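You operate a simulated robot arm through the tools that you are given. There is no shell and no other tool. Be economical: measure what you need, move in short steps, check, and stop when the job is done.

Carry out the task below with a simulated robot arm. There is one attempt and no reset: what you move stays moved.

## Task
Start rig three's pump and set the flow that the slip asks for.
Fine: open the red valve first; press PUMP, then the green button; set the flow by the blue valve.

Only the result counts: the job must be done as asked and must still hold three seconds after the hand-in. Knocking over, shifting, dropping, spilling or breaking anything else fails it.

## Robot
A 6-joint arm with a two-finger gripper, fixed in place. Base frame: the origin is at the foot of the arm, x ahead of it, y to its left, z up. Readings come in mm, degrees, newtons and seconds.
Its first joint turns from -166.0 to 166.0 degrees. Payload 2.45 kg.
Tool frame: the origin (TCP) lies between the finger pads and is the grasp point; the fingertips stand 20 mm ahead of it; z points along the fingers, y is the line along which they close. The gripper opens to 140 mm. The gripper's body begins 168 mm behind the TCP.
Orientation is told as [roll, pitch, yaw] about the base's x, y, z axes, in that order, counted from this pose: with the fingers straight down and closing along the base's y, the tool's x points along the base's -x, its y along +y and its z along -z.

## Interface
- The arm moves only by the tool drive_tool. Its arguments are lists of equal length, an entry for each row: "hand": the gripper command, from -1 (shut) to 1 (fully open), values between in proportion; "slide": the shift along the tool's x, y, z in units of 500 mm (1.0 is 500 mm), a list of three; "turn": the turn, a rotation vector about the tool's x, y, z in units of 180 degrees (1.0 is 180 degrees), a list of three. In form: {"hand": [hand, ...], "slide": [[tx, ty, tz], ...], "turn": [[rx, ry, rz], ...]}. A call has 1 to 20 rows; each row is the pose to reach, as a shift and turn from the pose commanded when the call began, along the tool's axes at that moment. A call with a number of a shift or a turn outside -1 to 1 is refused whole. Each row takes 0.2 s and may step no farther than 50 mm and 8.6 degrees from the row before; otherwise, or with a gripper value out of range, the whole call is refused. Where a pose cannot be reached the arm comes as near as it can. A force on the tool above 40 N (or 10 N above the force at the start of the call, whichever is more), or a blocked arm, ends the call early, and 0.2 s more pass. The fingers move at their own pace (about 45 mm/s each) and stop on an object; they squeeze with about 36 N. The grip force told is the motor's: it shows also when the fingers shut on nothing. Time passes only in rows, and 0.2 s behind the last, so rows that repeat a pose let the fingers close. It gives the time, the measured TCP pose, the force on the tool (base axes), the opening and the grip force at its end, in the units of the frame above (readings bear some noise), with the torque about the TCP (base axes, N m) and any sound that the robot's microphone picked up, and new pictures: "pictures" is both (left out), scene, wrist or none.
- Cameras (640 x 400 px; columns grow to the right, rows downward): "scene" is fixed at [399.3, 649.9, 1833.8]; the picture's right is [-0.53, -0.85, 0.00], its down [-0.60, 0.37, -0.71] and it looks along [0.60, -0.37, -0.70] (base axes); focal length 214 px, centre (320, 200). "wrist" rides on the gripper at [78, 11, -209] in the tool frame; the picture's right is [-0.14, 0.99, 0.00], its down [-0.92, -0.13, -0.37] and it looks along [-0.36, -0.05, 0.93] (tool axes); focal length 280 px, centre (320, 200). There is no depth. A picture from a camera that has moved, and an enlarged one, comes with that camera's place and axes in the base frame and with its lens.
- enlarge(camera, box): a new picture of the part [left, top, right, bottom] of that camera's present view, enlarged. It takes no simulated time.
- hand_in(): hands the job in; it is judged then, once.

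Go step by step. Nothing tells you positions but the pictures and the camera data: compare them with the known pose of the tool, close in by small moves and look again before you grip or let go. The budget is 120 turns and 200 pictures, counting those below and the enlarged ones. Unless the task says otherwise, let go and move clear before handing in, and close with one line.

The tools are called after ">>>" as name(argument=value, ...) on one line, values as JSON. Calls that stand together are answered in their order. drive_tool: Moves the arm, as the interface text tells. Its arguments: {"type":"object","properties":{"hand":{"type":"array","items":{"type":"number"}},"slide":{"type":"array","items":{"type":"array","items":{"type":"number"}}},"turn":{"type":"array","items":{"type":"array","items":{"type":"number"}}},"pictures":{"type":"string","enum":["both","scene","wrist","none"]}},"required":["hand","slide","turn"]} The other tools are called the same way: enlarge (camera, box) takes an enlarged picture of a part of a camera's view; hand_in () hands the job in.

At the start:

```text
time: 0.0
position: [542.8, 159.5, 1507.9]
ee_rot: [0.0, 0.0, 0.0]
ft_force: [-0.3, -0.5, -0.4]
moment: [0.01, 0.01, -0.02]
width: 139.9
finger_force: 0.0
```

scene: 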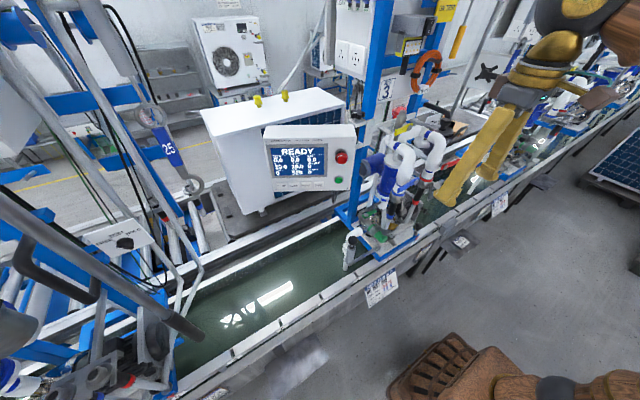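
wrist: 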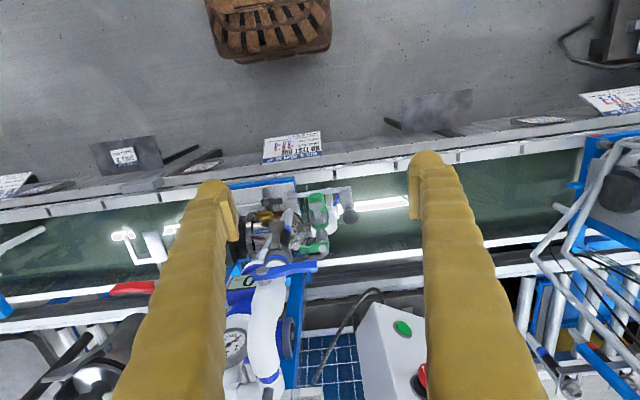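

I see a control panel with a display, a rig marked 3, and paper slips. I'll enlarge the key parts first.

>>> enlarge(camera="scene", box=[250, 110, 370, 200])

>>> enlarge(camera="scene", box=[330, 120, 460, 310])

>>> enlarge(camera="wrist", box=[220, 120, 440, 400])

>>> enlarge(camera="scene", box=[340, 0, 480, 130])

```text
4.44 times, centred on (310, 155) of scene
camera zoom: at [399.3, 649.9, 1833.8], right [-0.53, -0.85, 0.0], down [-0.6, 0.37, -0.71], along [0.6, -0.37, -0.7], focal length 953 px, centre (364, 400)
```

zoom: 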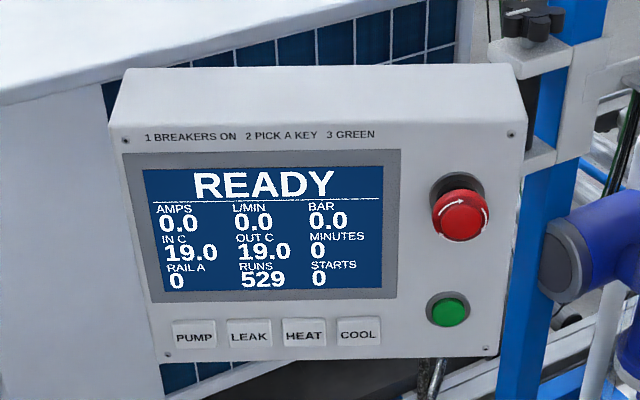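

```text
2.11 times, centred on (395, 215) of scene
camera zoom: at [399.3, 649.9, 1833.8], right [-0.53, -0.85, 0.0], down [-0.6, 0.37, -0.71], along [0.6, -0.37, -0.7], focal length 452 px, centre (162, 168)
```

zoom: 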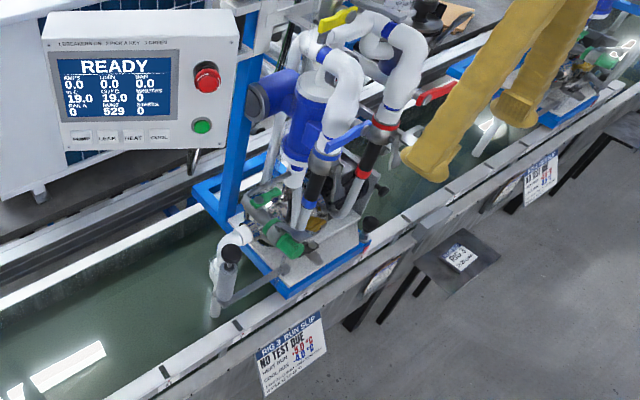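

```text
1.43 times, centred on (330, 260) of wrist
camera zoom: at [463.4, 172.2, 1715.5], right [0.14, 0.99, 0.0], down [0.92, -0.13, 0.37], along [0.36, -0.05, -0.93], focal length 401 px, centre (306, 114)
```

zoom: 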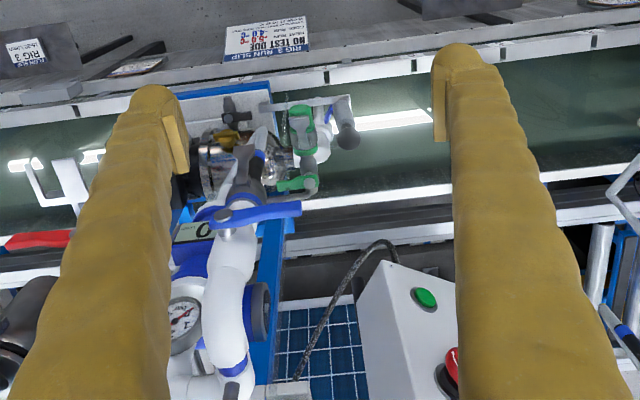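

```text
3.08 times, centred on (410, 65) of scene
camera zoom: at [399.3, 649.9, 1833.8], right [-0.53, -0.85, 0.0], down [-0.6, 0.37, -0.71], along [0.6, -0.37, -0.7], focal length 660 px, centre (43, 615)
```

zoom: 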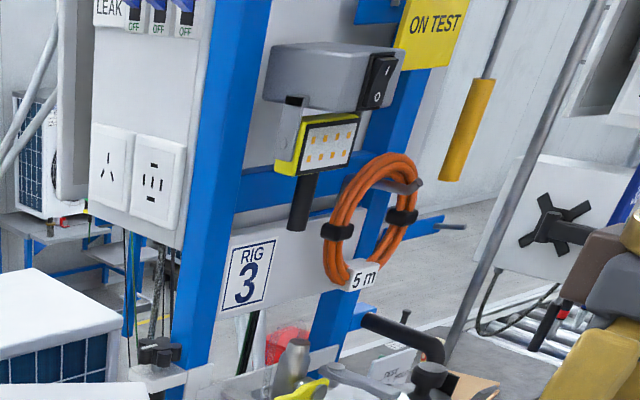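

The panel says "breakers on" first, and breakers marked OFF show above. Next I'll read the slips and the breakers.

>>> enlarge(camera="scene", box=[355, 260, 405, 310])

>>> enlarge(camera="wrist", box=[255, 125, 330, 170])

>>> enlarge(camera="scene", box=[320, 0, 400, 50])

>>> enlarge(camera="scene", box=[360, 120, 460, 220])

```text
8.00 times, centred on (380, 285) of scene
camera zoom: at [399.3, 649.9, 1833.8], right [-0.53, -0.85, 0.0], down [-0.6, 0.37, -0.71], along [0.6, -0.37, -0.7], focal length 1716 px, centre (-160, -480)
```

zoom: 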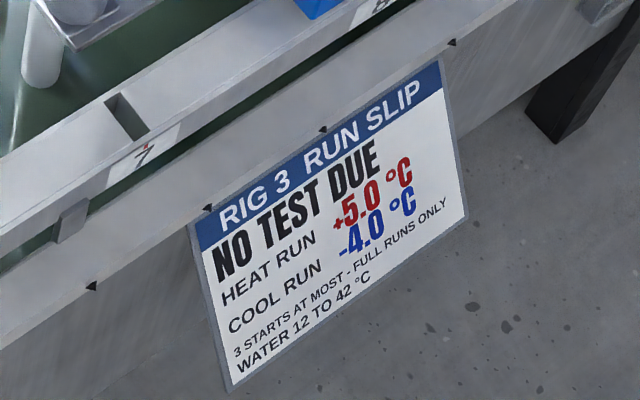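

```text
8.53 times, centred on (292, 148) of wrist
camera zoom: at [463.4, 172.2, 1715.5], right [0.14, 0.99, 0.0], down [0.92, -0.13, 0.37], along [0.36, -0.05, -0.93], focal length 2393 px, centre (555, 648)
```

zoom: 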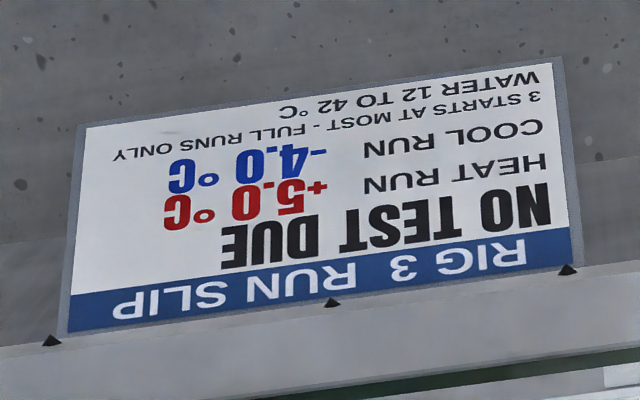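

```text
8.00 times, centred on (360, 25) of scene
camera zoom: at [399.3, 649.9, 1833.8], right [-0.53, -0.85, 0.0], down [-0.6, 0.37, -0.71], along [0.6, -0.37, -0.7], focal length 1716 px, centre (0, 1600)
```

zoom: 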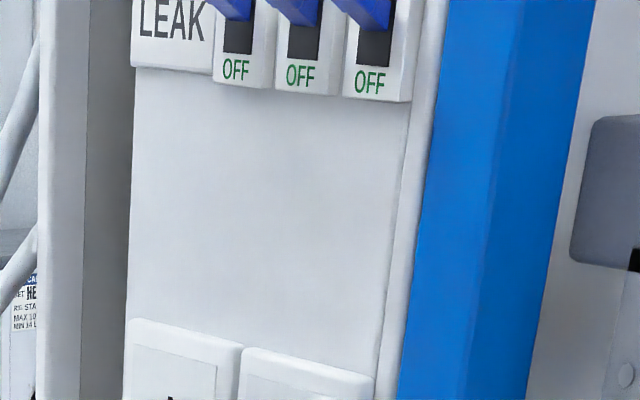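

```text
4.00 times, centred on (410, 170) of scene
camera zoom: at [399.3, 649.9, 1833.8], right [-0.53, -0.85, 0.0], down [-0.6, 0.37, -0.71], along [0.6, -0.37, -0.7], focal length 858 px, centre (-40, 320)
```

zoom: 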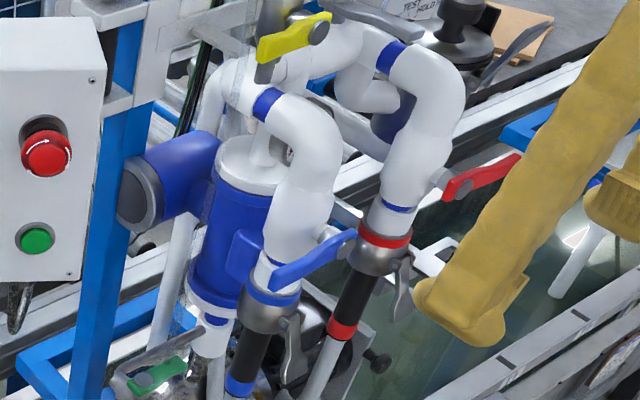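

This run slip gives no flow, so the flow may be on another slip; one shows behind the panel. I'll look at the other tags.

>>> enlarge(camera="scene", box=[310, 20, 350, 50])

>>> enlarge(camera="scene", box=[430, 180, 520, 270])

>>> enlarge(camera="scene", box=[390, 70, 490, 140])

>>> enlarge(camera="scene", box=[60, 200, 180, 290])

>>> enlarge(camera="scene", box=[180, 0, 310, 110])

```text
13.33 times, centred on (330, 35) of scene
camera zoom: at [399.3, 649.9, 1833.8], right [-0.53, -0.85, 0.0], down [-0.6, 0.37, -0.71], along [0.6, -0.37, -0.7], focal length 2860 px, centre (187, 2400)
```

zoom: 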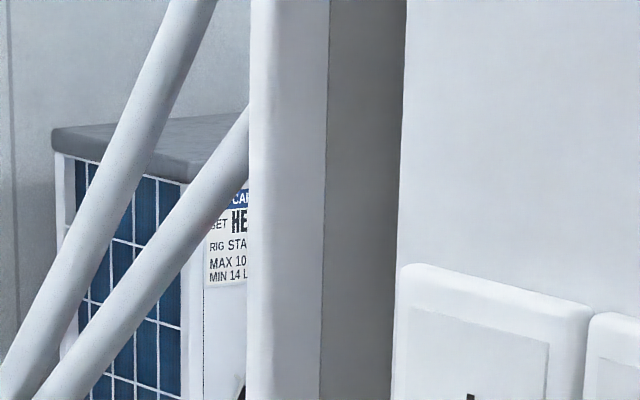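

```text
4.44 times, centred on (475, 225) of scene
camera zoom: at [399.3, 649.9, 1833.8], right [-0.53, -0.85, 0.0], down [-0.6, 0.37, -0.71], along [0.6, -0.37, -0.7], focal length 953 px, centre (-369, 89)
```

zoom: 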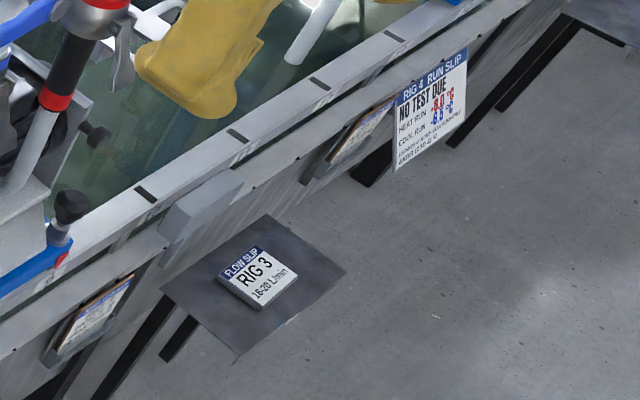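

```text
5.71 times, centred on (440, 105) of scene
camera zoom: at [399.3, 649.9, 1833.8], right [-0.53, -0.85, 0.0], down [-0.6, 0.37, -0.71], along [0.6, -0.37, -0.7], focal length 1226 px, centre (-366, 743)
```

zoom: 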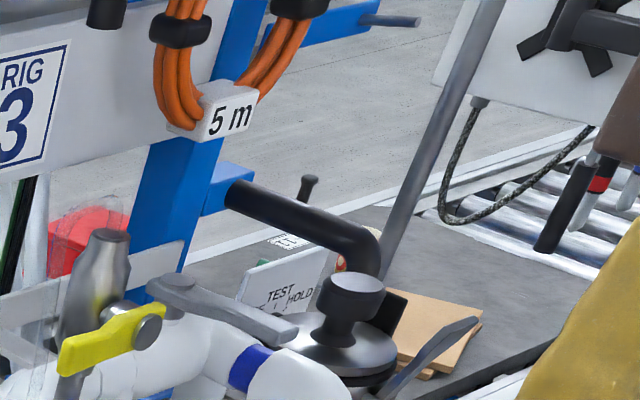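

```text
4.44 times, centred on (120, 245) of scene
camera zoom: at [399.3, 649.9, 1833.8], right [-0.53, -0.85, 0.0], down [-0.6, 0.37, -0.71], along [0.6, -0.37, -0.7], focal length 953 px, centre (1209, 0)
```

zoom: 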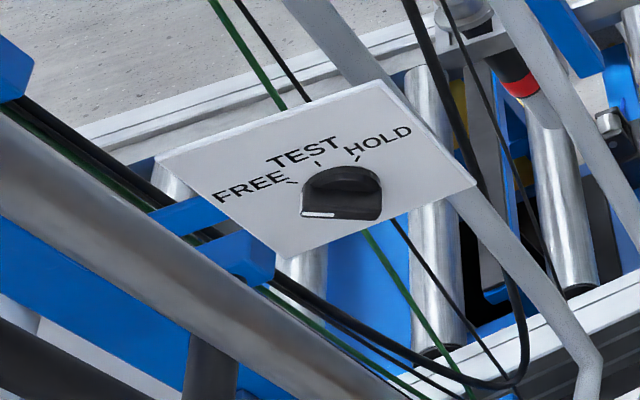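

```text
3.64 times, centred on (245, 55) of scene
camera zoom: at [399.3, 649.9, 1833.8], right [-0.53, -0.85, 0.0], down [-0.6, 0.37, -0.71], along [0.6, -0.37, -0.7], focal length 780 px, centre (593, 727)
```

zoom: 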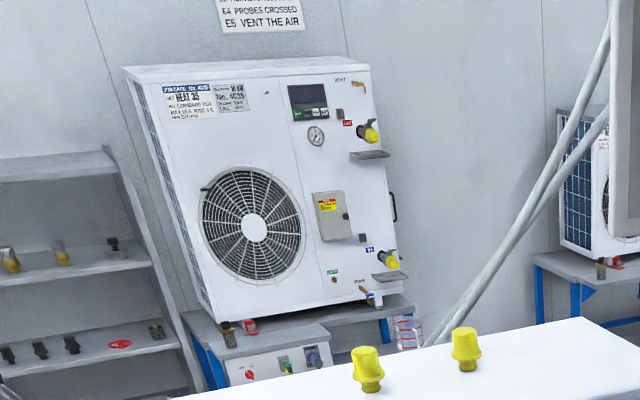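

The flow slip for rig 3 lies on a shelf. I'll read it and look at the valves closely.

>>> enlarge(camera="scene", box=[448, 230, 474, 252])

>>> enlarge(camera="wrist", box=[95, 135, 155, 175])

>>> enlarge(camera="wrist", box=[60, 240, 190, 340])

>>> enlarge(camera="scene", box=[375, 160, 445, 220])

```text
16.00 times, centred on (461, 241) of scene
camera zoom: at [399.3, 649.9, 1833.8], right [-0.53, -0.85, 0.0], down [-0.6, 0.37, -0.71], along [0.6, -0.37, -0.7], focal length 3432 px, centre (-1936, -456)
```

zoom: 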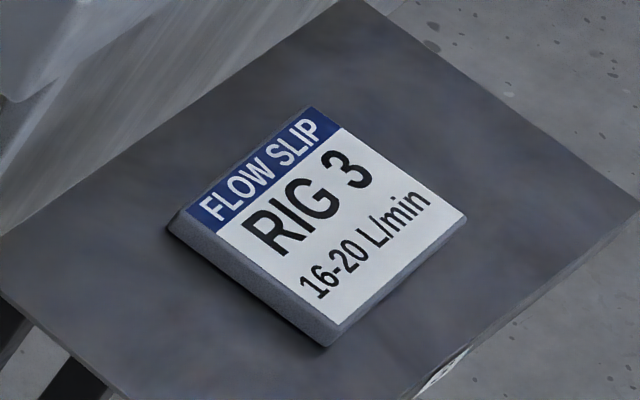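

```text
10.00 times, centred on (125, 155) of wrist
camera zoom: at [463.4, 172.2, 1715.5], right [0.14, 0.99, 0.0], down [0.92, -0.13, 0.37], along [0.36, -0.05, -0.93], focal length 2804 px, centre (2270, 650)
```

zoom: 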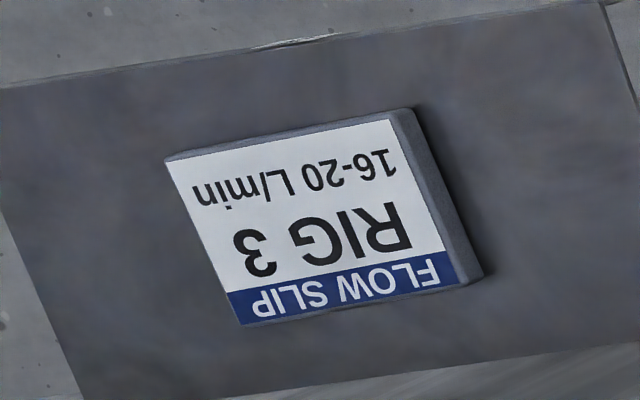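

```text
4.00 times, centred on (125, 290) of wrist
camera zoom: at [463.4, 172.2, 1715.5], right [0.14, 0.99, 0.0], down [0.92, -0.13, 0.37], along [0.36, -0.05, -0.93], focal length 1122 px, centre (1100, -160)
```

zoom: 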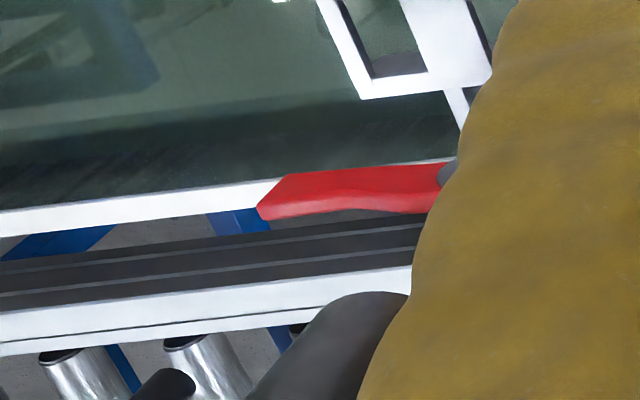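

```text
6.67 times, centred on (410, 190) of scene
camera zoom: at [399.3, 649.9, 1833.8], right [-0.53, -0.85, 0.0], down [-0.6, 0.37, -0.71], along [0.6, -0.37, -0.7], focal length 1430 px, centre (-280, 267)
```

zoom: 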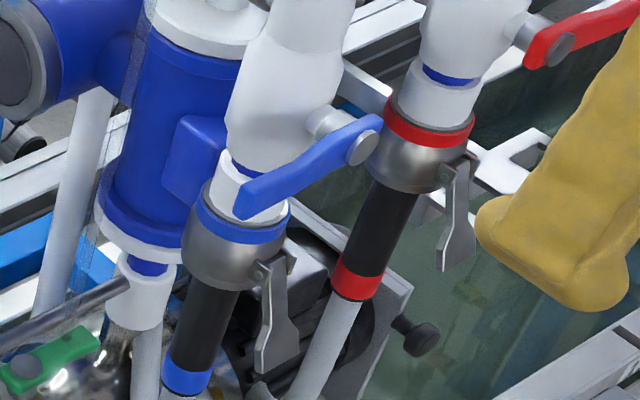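

The flow slip asks for 16-20 L/min. The blue pivot is at about (719,41,1335) with its handle level toward +y. The red pivot is near (725,-140,1327) with its handle toward -y. I'll shift sideways to look at the red valve.

>>> drive_tool(hand=[1, 1, 1, 1, 1], slide=[[0, -0.09, 0], [0, -0.18, 0], [0, -0.27, 0], [0, -0.36, 0], [0, -0.45, 0]], turn=[[0, 0, 0], [0, 0, 0], [0, 0, 0], [0, 0, 0], [0, 0, 0]])

>>> enlarge(camera="wrist", box=[200, 150, 440, 300])

>>> enlarge(camera="scene", box=[360, 120, 480, 220])

```text
time: 1.2
position: [539.9, -62.4, 1506.8]
ee_rot: [0.0, 0.0, 0.0]
ft_force: [0.5, -0.1, -0.4]
moment: [-0.01, 0.0, 0.02]
width: 140.2
finger_force: 0.1
camera wrist: at [461.6, -50.8, 1714.1], right [0.14, 0.99, 0.0], down [0.92, -0.13, 0.37], along [0.36, -0.05, -0.93], focal length 280 px, centre (320, 200)
```

scene: 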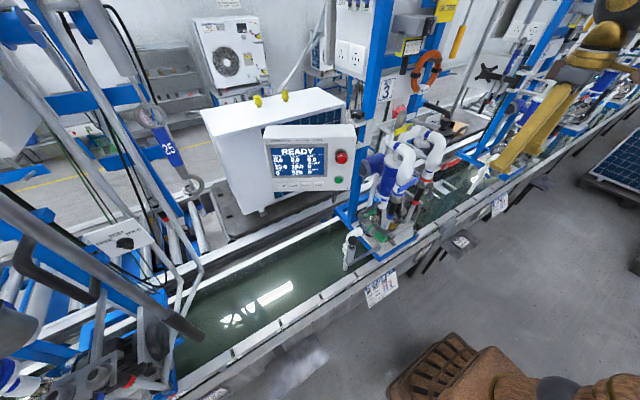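
wrist: 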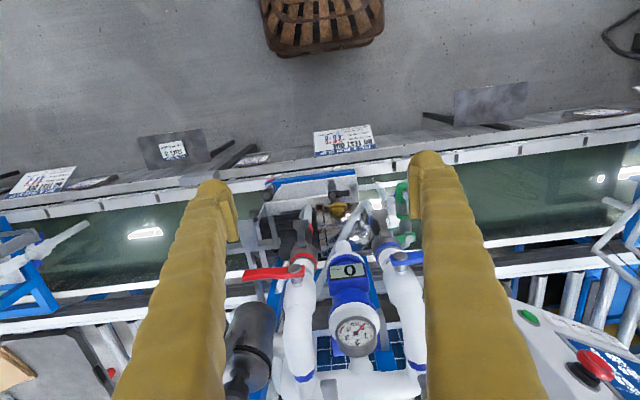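

```text
2.67 times, centred on (320, 225) of wrist
camera zoom: at [461.6, -50.8, 1714.1], right [0.14, 0.99, 0.0], down [0.92, -0.13, 0.37], along [0.36, -0.05, -0.93], focal length 748 px, centre (320, 133)
```

zoom: 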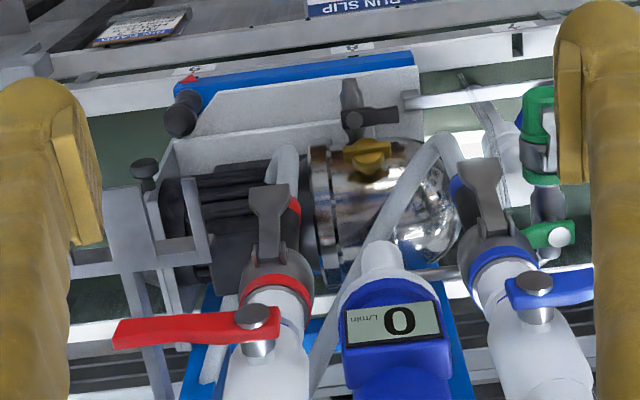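

```text
4.00 times, centred on (420, 170) of scene
camera zoom: at [399.3, 649.9, 1833.8], right [-0.53, -0.85, 0.0], down [-0.6, 0.37, -0.71], along [0.6, -0.37, -0.7], focal length 858 px, centre (-80, 320)
```

zoom: 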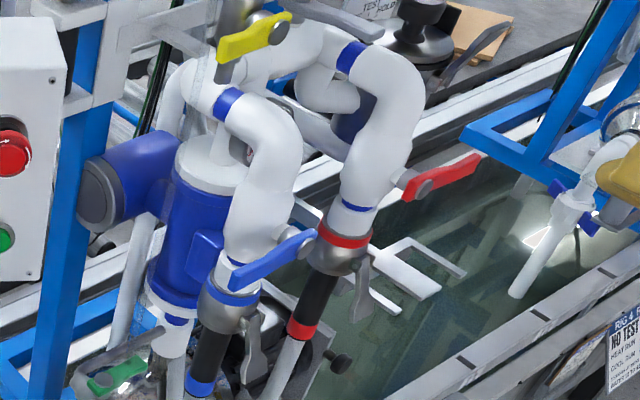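

The red pivot is at (716,-127,1339) with its tip at y≈-211, and the stem faces -x. The meter shows 0 L/min. I'll close the fingers and come in above the end of the red handle.

>>> drive_tool(hand=[-1, -1, -1, -1, -1, -1, -1, -1, -1], slide=[[0, -0.07, 0], [0, -0.14, 0], [0, -0.21, 0], [0, -0.277, 0], [-0.085, -0.277, 0], [-0.17, -0.277, 0], [-0.255, -0.277, 0], [-0.34, -0.277, 0.08], [-0.344, -0.277, 0.17]], turn=[[0, 0, 0], [0, 0, 0], [0, 0, 0], [0, 0, 0], [0, 0, 0], [0, 0, 0], [0, 0, 0], [0, 0, 0], [0, 0, 0]])

>>> enlarge(camera="scene", box=[400, 100, 500, 200])

```text
refused: row 8 steps farther than a row can; nothing moved
```

```text
4.00 times, centred on (450, 150) of scene
camera zoom: at [399.3, 649.9, 1833.8], right [-0.53, -0.85, 0.0], down [-0.6, 0.37, -0.71], along [0.6, -0.37, -0.7], focal length 858 px, centre (-200, 400)
```

zoom: 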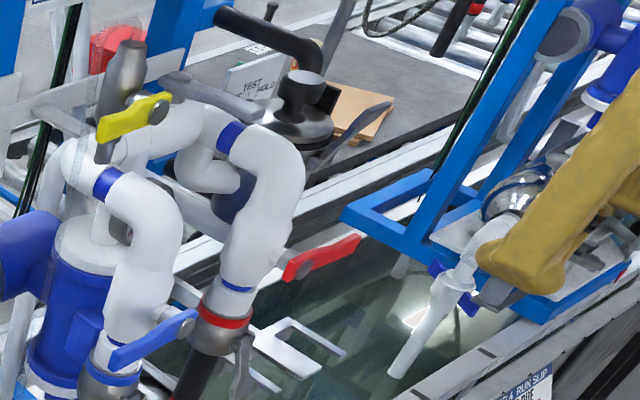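

One step was too long, so I'll send the same path with shorter steps.

>>> drive_tool(hand=[-1, -1, -1, -1, -1, -1, -1, -1, -1, -1, -1], slide=[[0, -0.07, 0], [0, -0.14, 0], [0, -0.21, 0], [0, -0.277, 0], [-0.085, -0.277, 0], [-0.17, -0.277, 0], [-0.255, -0.277, 0], [-0.34, -0.277, 0], [-0.344, -0.277, 0.08], [-0.344, -0.277, 0.16], [-0.344, -0.277, 0.18]], turn=[[0, 0, 0], [0, 0, 0], [0, 0, 0], [0, 0, 0], [0, 0, 0], [0, 0, 0], [0, 0, 0], [0, 0, 0], [0, 0, 0], [0, 0, 0], [0, 0, 0]])

>>> enlarge(camera="scene", box=[400, 100, 500, 200])

>>> enlarge(camera="wrist", box=[240, 120, 440, 250])

```text
time: 3.6
position: [717.0, -202.5, 1417.1]
ee_rot: [0.0, 0.0, 0.0]
ft_force: [-0.1, 0.3, -0.1]
moment: [0.0, -0.02, -0.01]
width: 0.0
finger_force: 28.6
camera wrist: at [636.4, -189.7, 1625.4], right [0.14, 0.99, 0.0], down [0.92, -0.13, 0.37], along [0.36, -0.05, -0.93], focal length 280 px, centre (320, 200)
```

scene: 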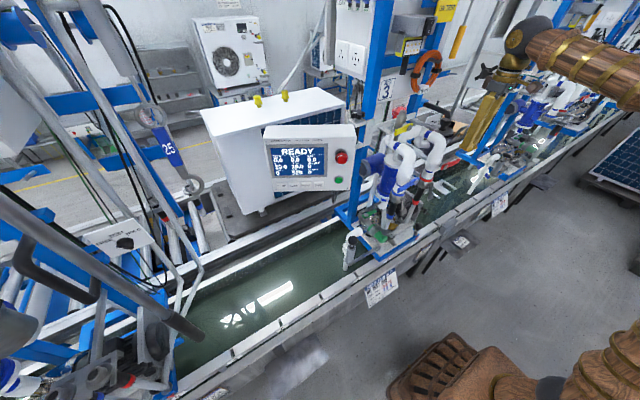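
wrist: 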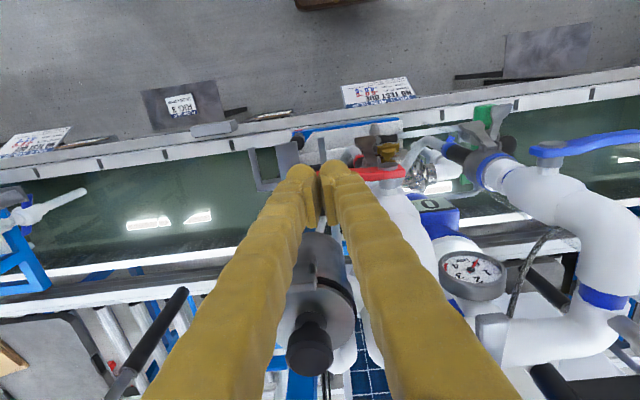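

```text
4.00 times, centred on (450, 150) of scene
camera zoom: at [399.3, 649.9, 1833.8], right [-0.53, -0.85, 0.0], down [-0.6, 0.37, -0.71], along [0.6, -0.37, -0.7], focal length 858 px, centre (-200, 400)
```

zoom: 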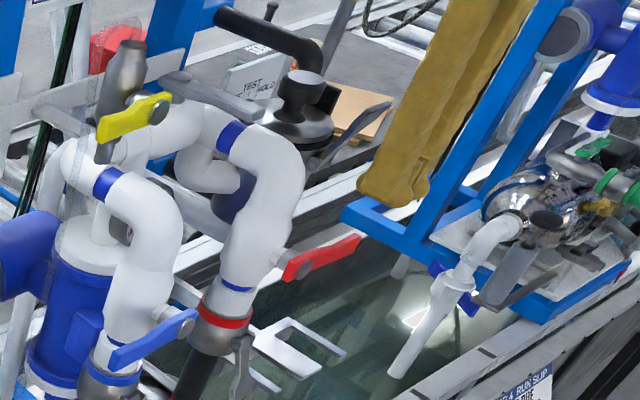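

```text
3.08 times, centred on (340, 185) of wrist
camera zoom: at [636.4, -189.7, 1625.4], right [0.14, 0.99, 0.0], down [0.92, -0.13, 0.37], along [0.36, -0.05, -0.93], focal length 863 px, centre (258, 246)
```

zoom: 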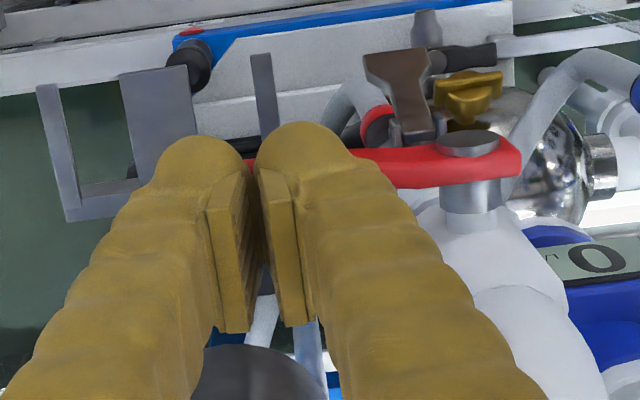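

The fingertips are above the handle's end. I'll press down along the arc for the first 30° to learn which way it turns.

>>> drive_tool(hand=[-1, -1, -1, -1, -1, -1, -1, -1, -1], slide=[[0, 0.003, 0.04], [0, 0.006, 0.08], [0, 0.006, 0.098], [0, 0.0044, 0.106], [0, 0.0044, 0.1138], [0, 0.005, 0.122], [0, 0.005, 0.1296], [0, 0.0076, 0.1454], [0, 0.012, 0.1604]], turn=[[0, 0, 0], [0, 0, 0], [0, 0, 0], [0, 0, 0], [0, 0, 0], [0, 0, 0], [0, 0, 0], [0, 0, 0], [0, 0, 0]], pictures="wrist")

>>> enlarge(camera="scene", box=[400, 100, 500, 200])

```text
time: 4.8
position: [715.3, -199.5, 1365.6]
ee_rot: [-0.1, -0.4, 0.0]
ft_force: [-1.6, 1.9, 15.8]
moment: [0.21, -0.08, -0.04]
width: 0.0
finger_force: 29.4
stopped in row 6: the force on the tool passed its limit at 47 N (the readings are from after the stop); the commanded pose is now the measured one
camera wrist: at [634.2, -187.4, 1572.7], right [0.14, 0.99, 0.0], down [0.92, -0.13, 0.38], along [0.37, -0.05, -0.93], focal length 280 px, centre (320, 200)
```

wrist: 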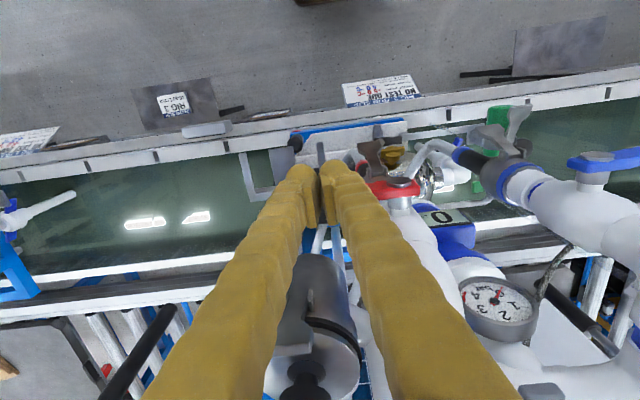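

```text
4.00 times, centred on (450, 150) of scene
camera zoom: at [399.3, 649.9, 1833.8], right [-0.53, -0.85, 0.0], down [-0.6, 0.37, -0.71], along [0.6, -0.37, -0.7], focal length 858 px, centre (-200, 400)
```

zoom: 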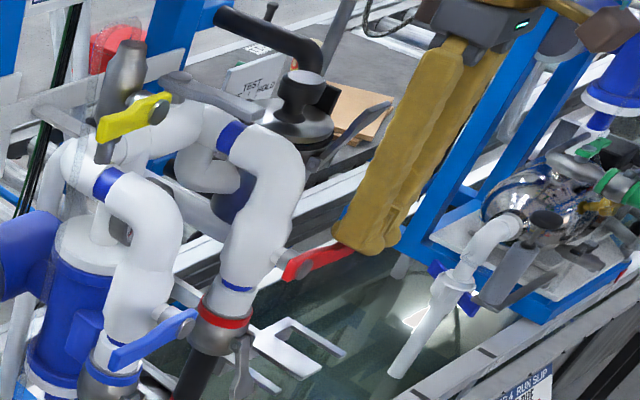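

The handle doesn't go down at about 47 N, so it probably turns upward. I'll back off and pitch the tool forward, so the fingers point along +x and can lift the handle from below.

>>> drive_tool(hand=[-1, -1, -1, -1, -1, -1, -1, -1, -1, -1, -1, -1, -1, -1, -1], slide=[[0, 0, -0.04], [0, 0, -0.12], [0.09, 0, -0.12], [0.17, 0, -0.12], [0.17, 0, -0.12], [0.17, 0, -0.12], [0.17, 0, -0.12], [0.17, 0, -0.12], [0.17, 0, -0.12], [0.17, 0, -0.12], [0.17, 0, -0.12], [0.17, 0, -0.12], [0.17, 0, -0.12], [0.17, 0, -0.12], [0.17, 0, -0.12]], turn=[[0, 0, 0], [0, 0, 0], [0, 0, 0], [0, 0, 0], [0, -0.045, 0], [0, -0.09, 0], [0, -0.135, 0], [0, -0.18, 0], [0, -0.225, 0], [0, -0.27, 0], [0, -0.315, 0], [0, -0.36, 0], [0, -0.405, 0], [0, -0.45, 0], [0, -0.49, 0]])

```text
time: 7.2
position: [689.0, -233.6, 1319.0]
ee_rot: [6.3, -45.9, -4.8]
ft_force: [0.9, 0.2, -0.4]
moment: [-0.03, -0.03, -0.04]
width: 0.1
finger_force: 29.1
stopped in row 11: the arm was blocked; the commanded pose is now the measured one
camera wrist: at [483.7, -227.9, 1407.7], right [0.1, 0.98, 0.17], down [0.37, -0.2, 0.91], along [0.92, -0.03, -0.38], focal length 280 px, centre (320, 200)
```

scene: 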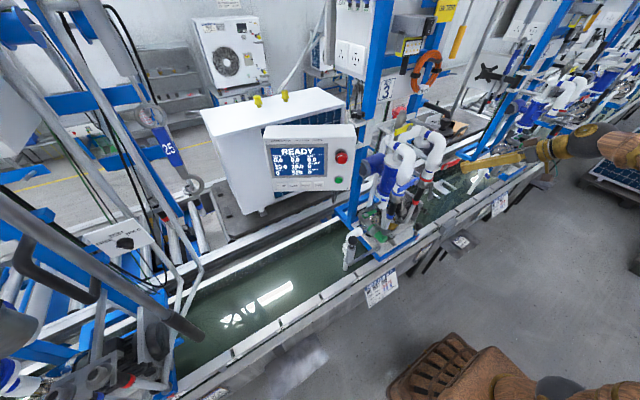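
wrist: 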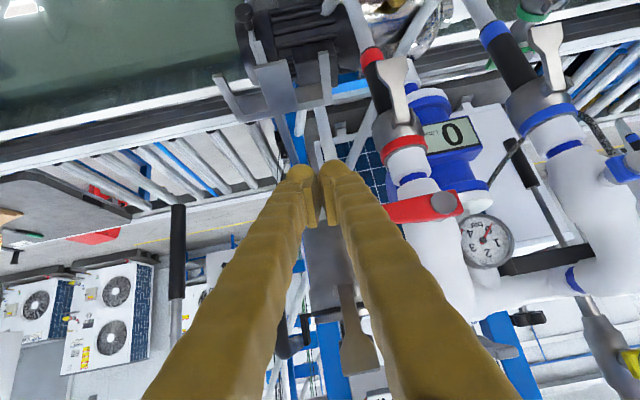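

The wrist stopped at a limit near 46° pitch, with the pose drifted beside the handle tip. I'll move clear sideways and test whether it can pitch further from there.

>>> drive_tool(hand=[-1, -1, -1, -1], slide=[[0, -0.08, 0], [0, -0.08, 0], [0, -0.08, 0], [0, -0.08, 0]], turn=[[0, 0, 0], [0, -0.03, 0], [0, -0.06, 0], [0, -0.09, 0]], pictures="none")

```text
time: 8.2
position: [690.4, -276.0, 1315.4]
ee_rot: [9.7, -62.0, -8.9]
ft_force: [-0.5, 0.6, -0.1]
moment: [0.0, 0.01, -0.04]
width: 0.0
finger_force: 29.3
```

The pitch goes further here (62°). I'll add some 20° more and level the tool.

>>> drive_tool(hand=[-1, -1, -1, -1], slide=[[0, 0, 0], [0, 0, 0], [0, 0, 0], [0, 0, 0]], turn=[[0, -0.03, -0.01], [0, -0.06, -0.02], [0, -0.09, -0.028], [0, -0.12, -0.028]], pictures="both")

>>> enlarge(camera="scene", box=[400, 100, 500, 200])

```text
time: 9.2
position: [688.3, -272.9, 1319.6]
ee_rot: [-5.1, -84.2, 6.2]
ft_force: [0.2, -0.3, 0.1]
moment: [-0.01, 0.0, 0.03]
width: 0.0
finger_force: 29.8
camera wrist: at [471.0, -266.0, 1261.4], right [-0.01, 0.99, 0.13], down [-0.27, -0.12, 0.95], along [0.96, -0.03, 0.27], focal length 280 px, centre (320, 200)
```

scene: 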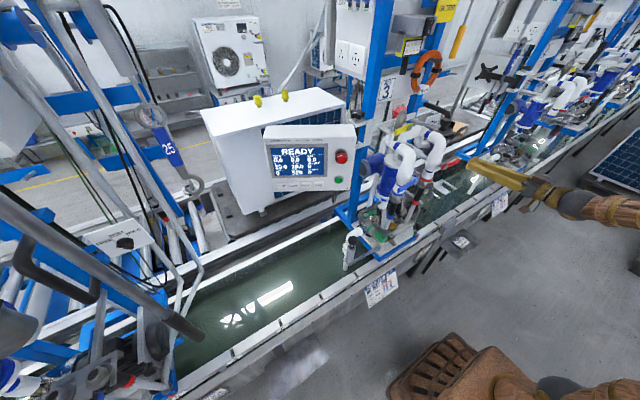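
wrist: 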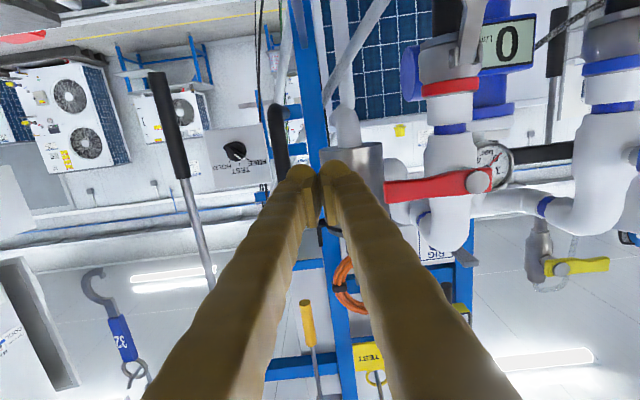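

```text
4.00 times, centred on (450, 150) of scene
camera zoom: at [399.3, 649.9, 1833.8], right [-0.53, -0.85, 0.0], down [-0.6, 0.37, -0.71], along [0.6, -0.37, -0.7], focal length 858 px, centre (-200, 400)
```

zoom: 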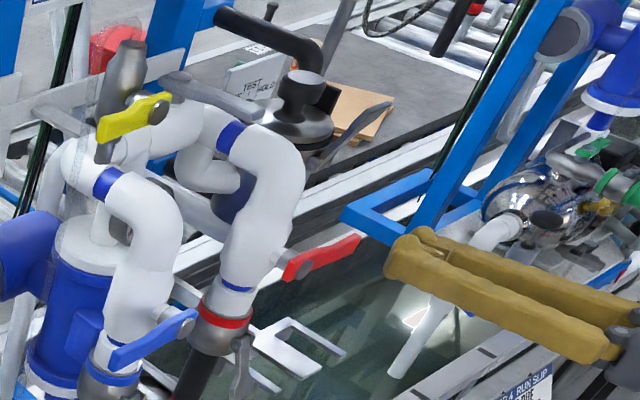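

The tool is now level and pointing along +x. I'll lower it, slide it under the red handle, and move forward.

>>> drive_tool(hand=[-1, -1, -1, -1], slide=[[0.056, 0, 0], [0.056, 0.08, 0], [0.056, 0.166, 0], [0.056, 0.166, 0.05]], turn=[[0, 0, 0], [0, 0, 0], [0, 0, 0], [0, 0, 0]], pictures="wrist")

>>> enlarge(camera="scene", box=[400, 100, 500, 200])

```text
time: 10.2
position: [707.2, -189.7, 1288.9]
ee_rot: [-5.2, -84.2, 6.3]
ft_force: [-0.4, -0.3, 0.6]
moment: [-0.01, 0.0, 0.04]
width: 0.0
finger_force: 29.2
camera wrist: at [490.7, -182.9, 1231.2], right [-0.01, 0.99, 0.13], down [-0.27, -0.12, 0.95], along [0.96, -0.03, 0.27], focal length 280 px, centre (320, 200)
```

wrist: 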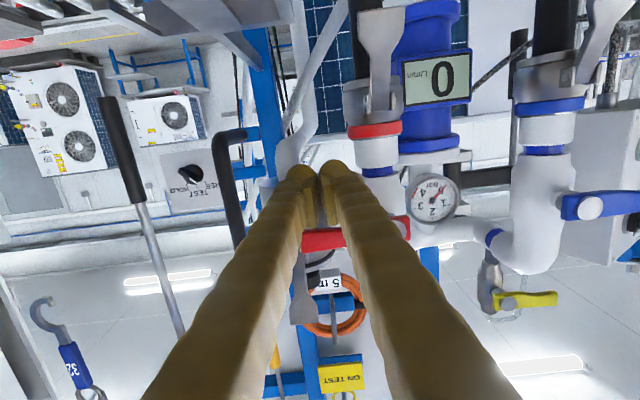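

```text
4.00 times, centred on (450, 150) of scene
camera zoom: at [399.3, 649.9, 1833.8], right [-0.53, -0.85, 0.0], down [-0.6, 0.37, -0.71], along [0.6, -0.37, -0.7], focal length 858 px, centre (-200, 400)
```

zoom: 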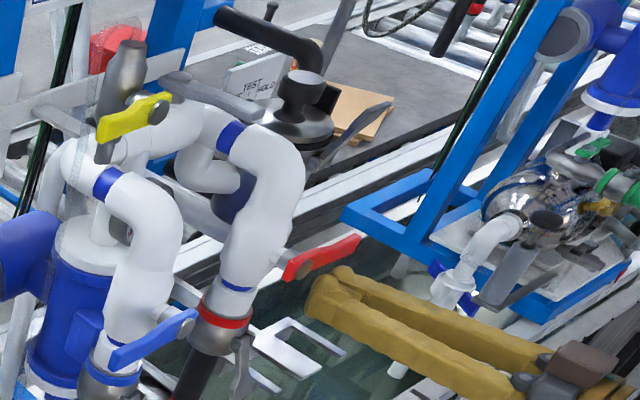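

The fingers are under the handle. Now I'll lift it along the arc.

>>> drive_tool(hand=[-1, -1, -1, -1, -1, -1, -1, -1], slide=[[-0.0, -0.02, 0.014], [-0.03, -0.022, 0.012], [-0.044, -0.022, 0.01], [-0.06, -0.022, 0.008], [-0.076, -0.023, 0.007], [-0.092, -0.02, 0.006], [-0.107, -0.016, 0.005], [-0.12, -0.01, 0.003]], turn=[[0, 0, 0], [0, 0, 0], [0, 0, 0], [0, 0, 0], [0, 0, 0], [0, 0, 0], [0, 0, 0], [0, 0, 0]], pictures="none")

>>> enlarge(camera="scene", box=[400, 100, 500, 200])

```text
time: 12.0
position: [725.4, -200.2, 1328.5]
ee_rot: [2.5, -82.8, -1.1]
ft_force: [-0.8, -7.0, -6.0]
moment: [-0.06, 0.0, 0.04]
width: 0.0
finger_force: 28.9
```

```text
4.00 times, centred on (450, 150) of scene
camera zoom: at [399.3, 649.9, 1833.8], right [-0.53, -0.85, 0.0], down [-0.6, 0.37, -0.71], along [0.6, -0.37, -0.7], focal length 858 px, centre (-200, 400)
```

zoom: 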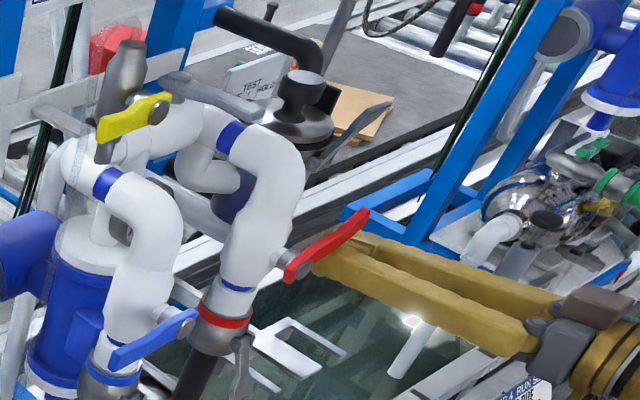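

The handle turns upward easily (about 9 N). The arm is lagging its target as it rises, so I'll ease the pitch and keep following the arc.

>>> drive_tool(hand=[-1, -1, -1, -1, -1, -1], slide=[[0, 0, 0], [0, 0, 0], [0, 0, 0], [-0.01, 0.01, 0], [-0.024, 0.02, 0], [-0.038, 0.03, 0]], turn=[[0, 0.04, 0], [0, 0.08, 0], [0, 0.12, 0], [0, 0.14, 0], [0, 0.16, 0], [0, 0.18, 0]], pictures="none")

>>> enlarge(camera="scene", box=[400, 100, 500, 200])

```text
time: 13.4
position: [723.4, -181.4, 1358.8]
ee_rot: [-0.4, -51.1, 1.4]
ft_force: [-4.7, -4.9, -3.4]
moment: [-0.02, -0.05, 0.1]
width: 0.0
finger_force: 29.6
```

```text
4.00 times, centred on (450, 150) of scene
camera zoom: at [399.3, 649.9, 1833.8], right [-0.53, -0.85, 0.0], down [-0.6, 0.37, -0.71], along [0.6, -0.37, -0.7], focal length 858 px, centre (-200, 400)
```

zoom: 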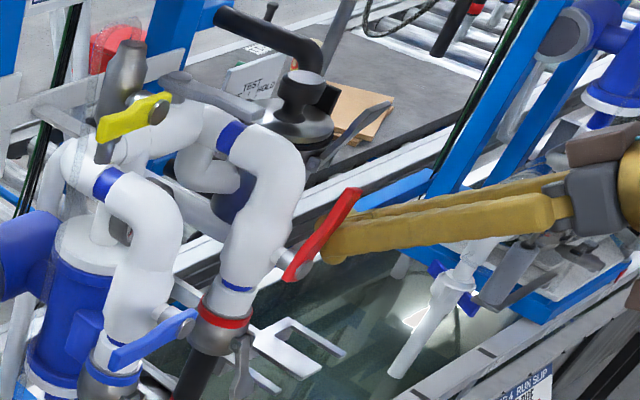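

>>> drive_tool(hand=[-1, -1, -1, -1, -1], slide=[[-0.005, 0.014, -0.011], [-0.0095, 0.028, -0.023], [-0.013, 0.043, -0.027], [-0.017, 0.058, -0.03], [-0.017, 0.068, -0.03]], turn=[[0, 0, 0], [0, 0, 0], [0, 0, 0], [0, 0, 0], [0, 0, 0]], pictures="none")

>>> enlarge(camera="scene", box=[400, 100, 500, 200])

```text
time: 14.3
position: [726.3, -166.9, 1349.3]
ee_rot: [0.3, -49.5, 0.6]
ft_force: [-1.3, -6.3, -4.1]
moment: [0.04, -0.04, 0.07]
width: 0.0
finger_force: 29.2
stopped in row 4: the force on the tool passed its limit at 46 N (the readings are from after the stop); the commanded pose is now the measured one
```

```text
4.00 times, centred on (450, 150) of scene
camera zoom: at [399.3, 649.9, 1833.8], right [-0.53, -0.85, 0.0], down [-0.6, 0.37, -0.71], along [0.6, -0.37, -0.7], focal length 858 px, centre (-200, 400)
```

zoom: 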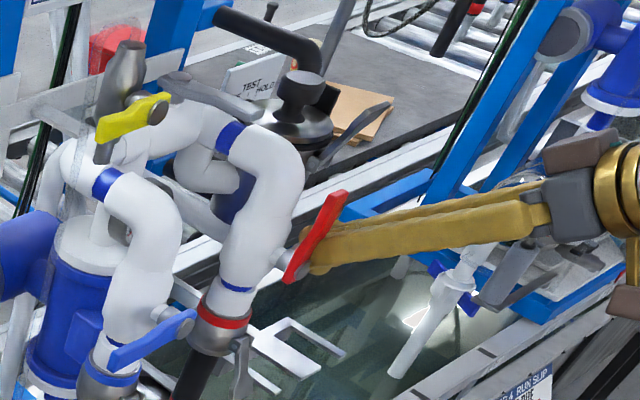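

The finger ran in toward the hub, with the handle at about 65°. I'll back out in -y, return the tool to pointing down, and finish with a sideways +y push.

>>> drive_tool(hand=[-1, -1, -1, -1, -1, -1, -1, -1, -1], slide=[[0, -0.06, 0], [0, -0.13, 0], [-0.034, -0.13, -0.045], [-0.068, -0.13, -0.09], [-0.068, -0.13, -0.09], [-0.068, -0.13, -0.09], [-0.068, -0.13, -0.09], [-0.068, -0.13, -0.09], [-0.068, -0.13, -0.09]], turn=[[0, 0, 0], [0, 0.04, 0], [0, 0.08, 0], [0, 0.12, 0], [0, 0.16, 0], [0, 0.2, 0], [0, 0.24, 0], [0, 0.275, 0], [0, 0.275, 0]], pictures="wrist")

>>> enlarge(camera="scene", box=[400, 100, 500, 200])

```text
time: 16.3
position: [714.0, -230.9, 1410.6]
ee_rot: [0.1, -0.3, 0.9]
ft_force: [0.0, 0.2, 0.6]
moment: [-0.01, 0.0, -0.02]
width: 0.0
finger_force: 29.2
camera wrist: at [633.4, -220.5, 1617.0], right [0.12, 0.99, 0.0], down [0.92, -0.11, 0.37], along [0.37, -0.04, -0.93], focal length 280 px, centre (320, 200)
```

wrist: 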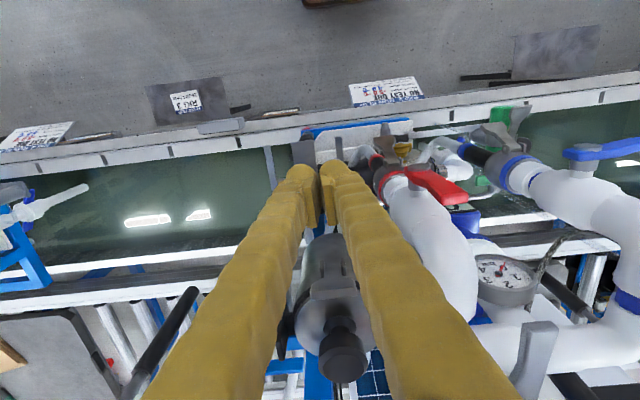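

```text
4.00 times, centred on (450, 150) of scene
camera zoom: at [399.3, 649.9, 1833.8], right [-0.53, -0.85, 0.0], down [-0.6, 0.37, -0.71], along [0.6, -0.37, -0.7], focal length 858 px, centre (-200, 400)
```

zoom: 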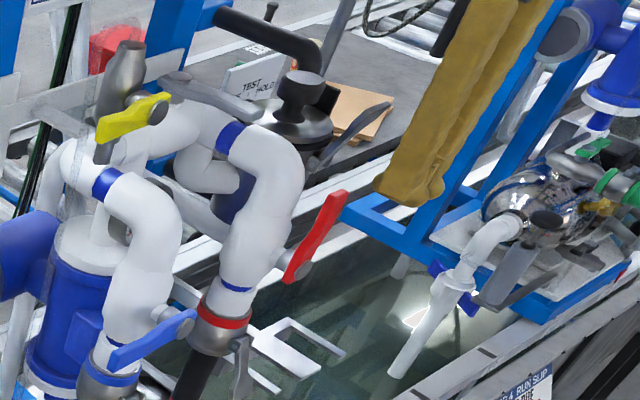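

The handle is at about 60°. I'll push in +y to finish.

>>> drive_tool(hand=[-1, -1, -1, -1, -1, -1, -1, -1, -1], slide=[[0, 0.05, 0.01], [0, 0.08, 0.01], [0, 0.1, 0.01], [0, 0.115, 0.01], [0, 0.13, 0.01], [0, 0.145, 0.01], [0, 0.155, 0.01], [0, 0.162, 0.01], [0, 0.168, 0.01]], turn=[[0, 0, 0], [0, 0, 0], [0, 0, 0], [0, 0, 0], [0, 0, 0], [0, 0, 0], [0, 0, 0], [0, 0, 0], [0, 0, 0]], pictures="wrist")

>>> enlarge(camera="scene", box=[400, 100, 500, 200])

```text
time: 17.7
position: [712.5, -164.3, 1404.2]
ee_rot: [-0.3, -0.5, 0.7]
ft_force: [3.0, -25.7, -3.6]
moment: [0.35, 0.05, -0.39]
width: 0.0
finger_force: 29.3
stopped in row 7: the force on the tool passed its limit at 48 N (the readings are from after the stop); the commanded pose is now the measured one
camera wrist: at [632.2, -152.6, 1612.0], right [0.13, 0.99, 0.0], down [0.92, -0.12, 0.38], along [0.37, -0.05, -0.93], focal length 280 px, centre (320, 200)
```

wrist: 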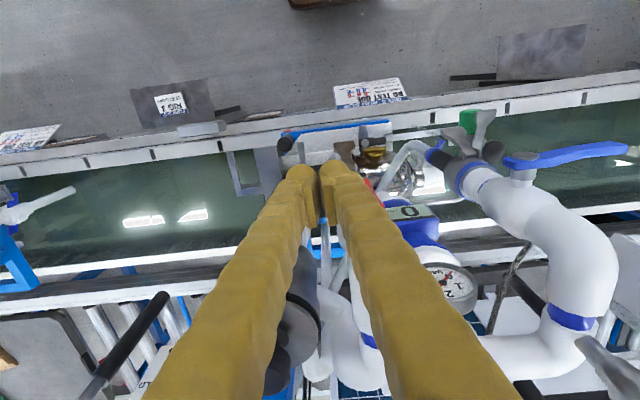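

```text
4.00 times, centred on (450, 150) of scene
camera zoom: at [399.3, 649.9, 1833.8], right [-0.53, -0.85, 0.0], down [-0.6, 0.37, -0.71], along [0.6, -0.37, -0.7], focal length 858 px, centre (-200, 400)
```

zoom: 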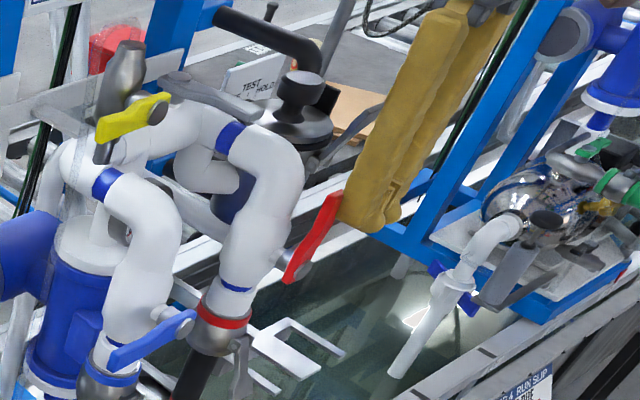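

The force rose to 48 N, and the handle's image slope matches vertical. I'll back off and check.

>>> drive_tool(hand=[-1, -1, -1, -1], slide=[[0, -0.05, 0], [0, -0.12, 0], [0, -0.12, -0.09], [0, -0.12, -0.18]], turn=[[0, 0, 0], [0, 0, 0], [0, 0, 0], [0, 0, 0]], pictures="wrist")

>>> enlarge(camera="scene", box=[410, 140, 460, 190])

>>> enlarge(camera="wrist", box=[340, 120, 480, 260])

```text
time: 18.7
position: [713.2, -221.3, 1493.3]
ee_rot: [-0.1, -0.3, 0.7]
ft_force: [-0.3, 0.2, 0.4]
moment: [-0.01, 0.01, 0.0]
width: 0.0
finger_force: 28.8
camera wrist: at [632.7, -209.1, 1700.2], right [0.13, 0.99, 0.0], down [0.92, -0.12, 0.37], along [0.37, -0.05, -0.93], focal length 280 px, centre (320, 200)
```

wrist: 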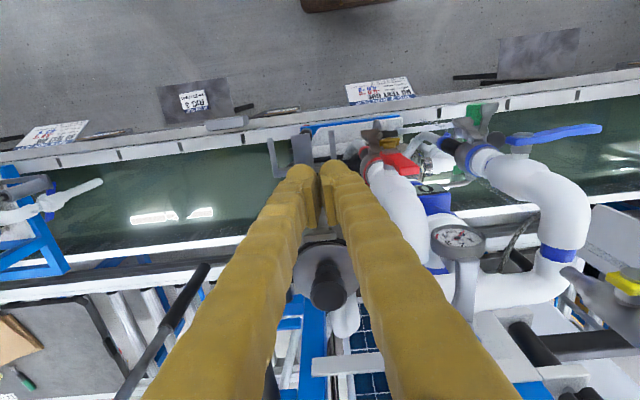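

```text
8.00 times, centred on (435, 165) of scene
camera zoom: at [399.3, 649.9, 1833.8], right [-0.53, -0.85, 0.0], down [-0.6, 0.37, -0.71], along [0.6, -0.37, -0.7], focal length 1716 px, centre (-600, 480)
```

zoom: 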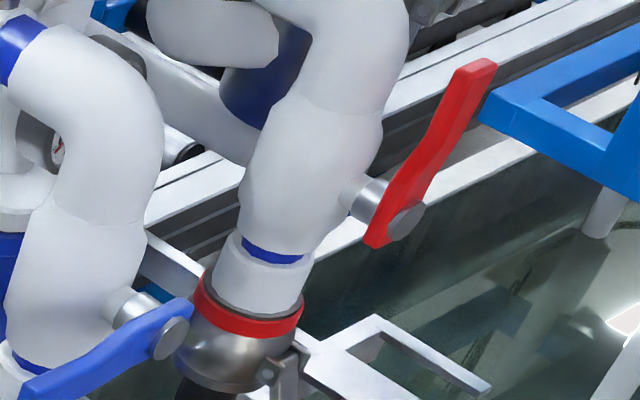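

```text
2.86 times, centred on (410, 190) of wrist
camera zoom: at [632.7, -209.1, 1700.2], right [0.13, 0.99, 0.0], down [0.92, -0.12, 0.37], along [0.37, -0.05, -0.93], focal length 801 px, centre (63, 229)
```

zoom: 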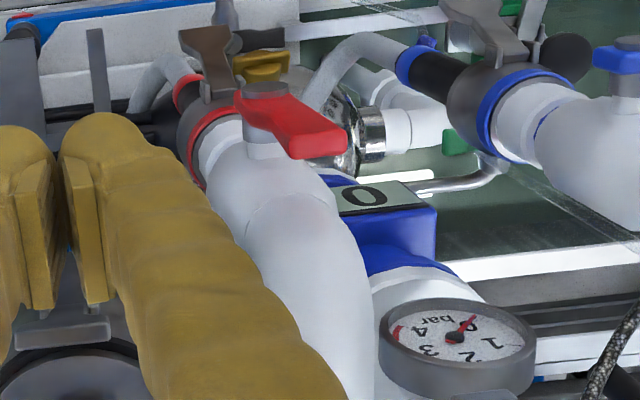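

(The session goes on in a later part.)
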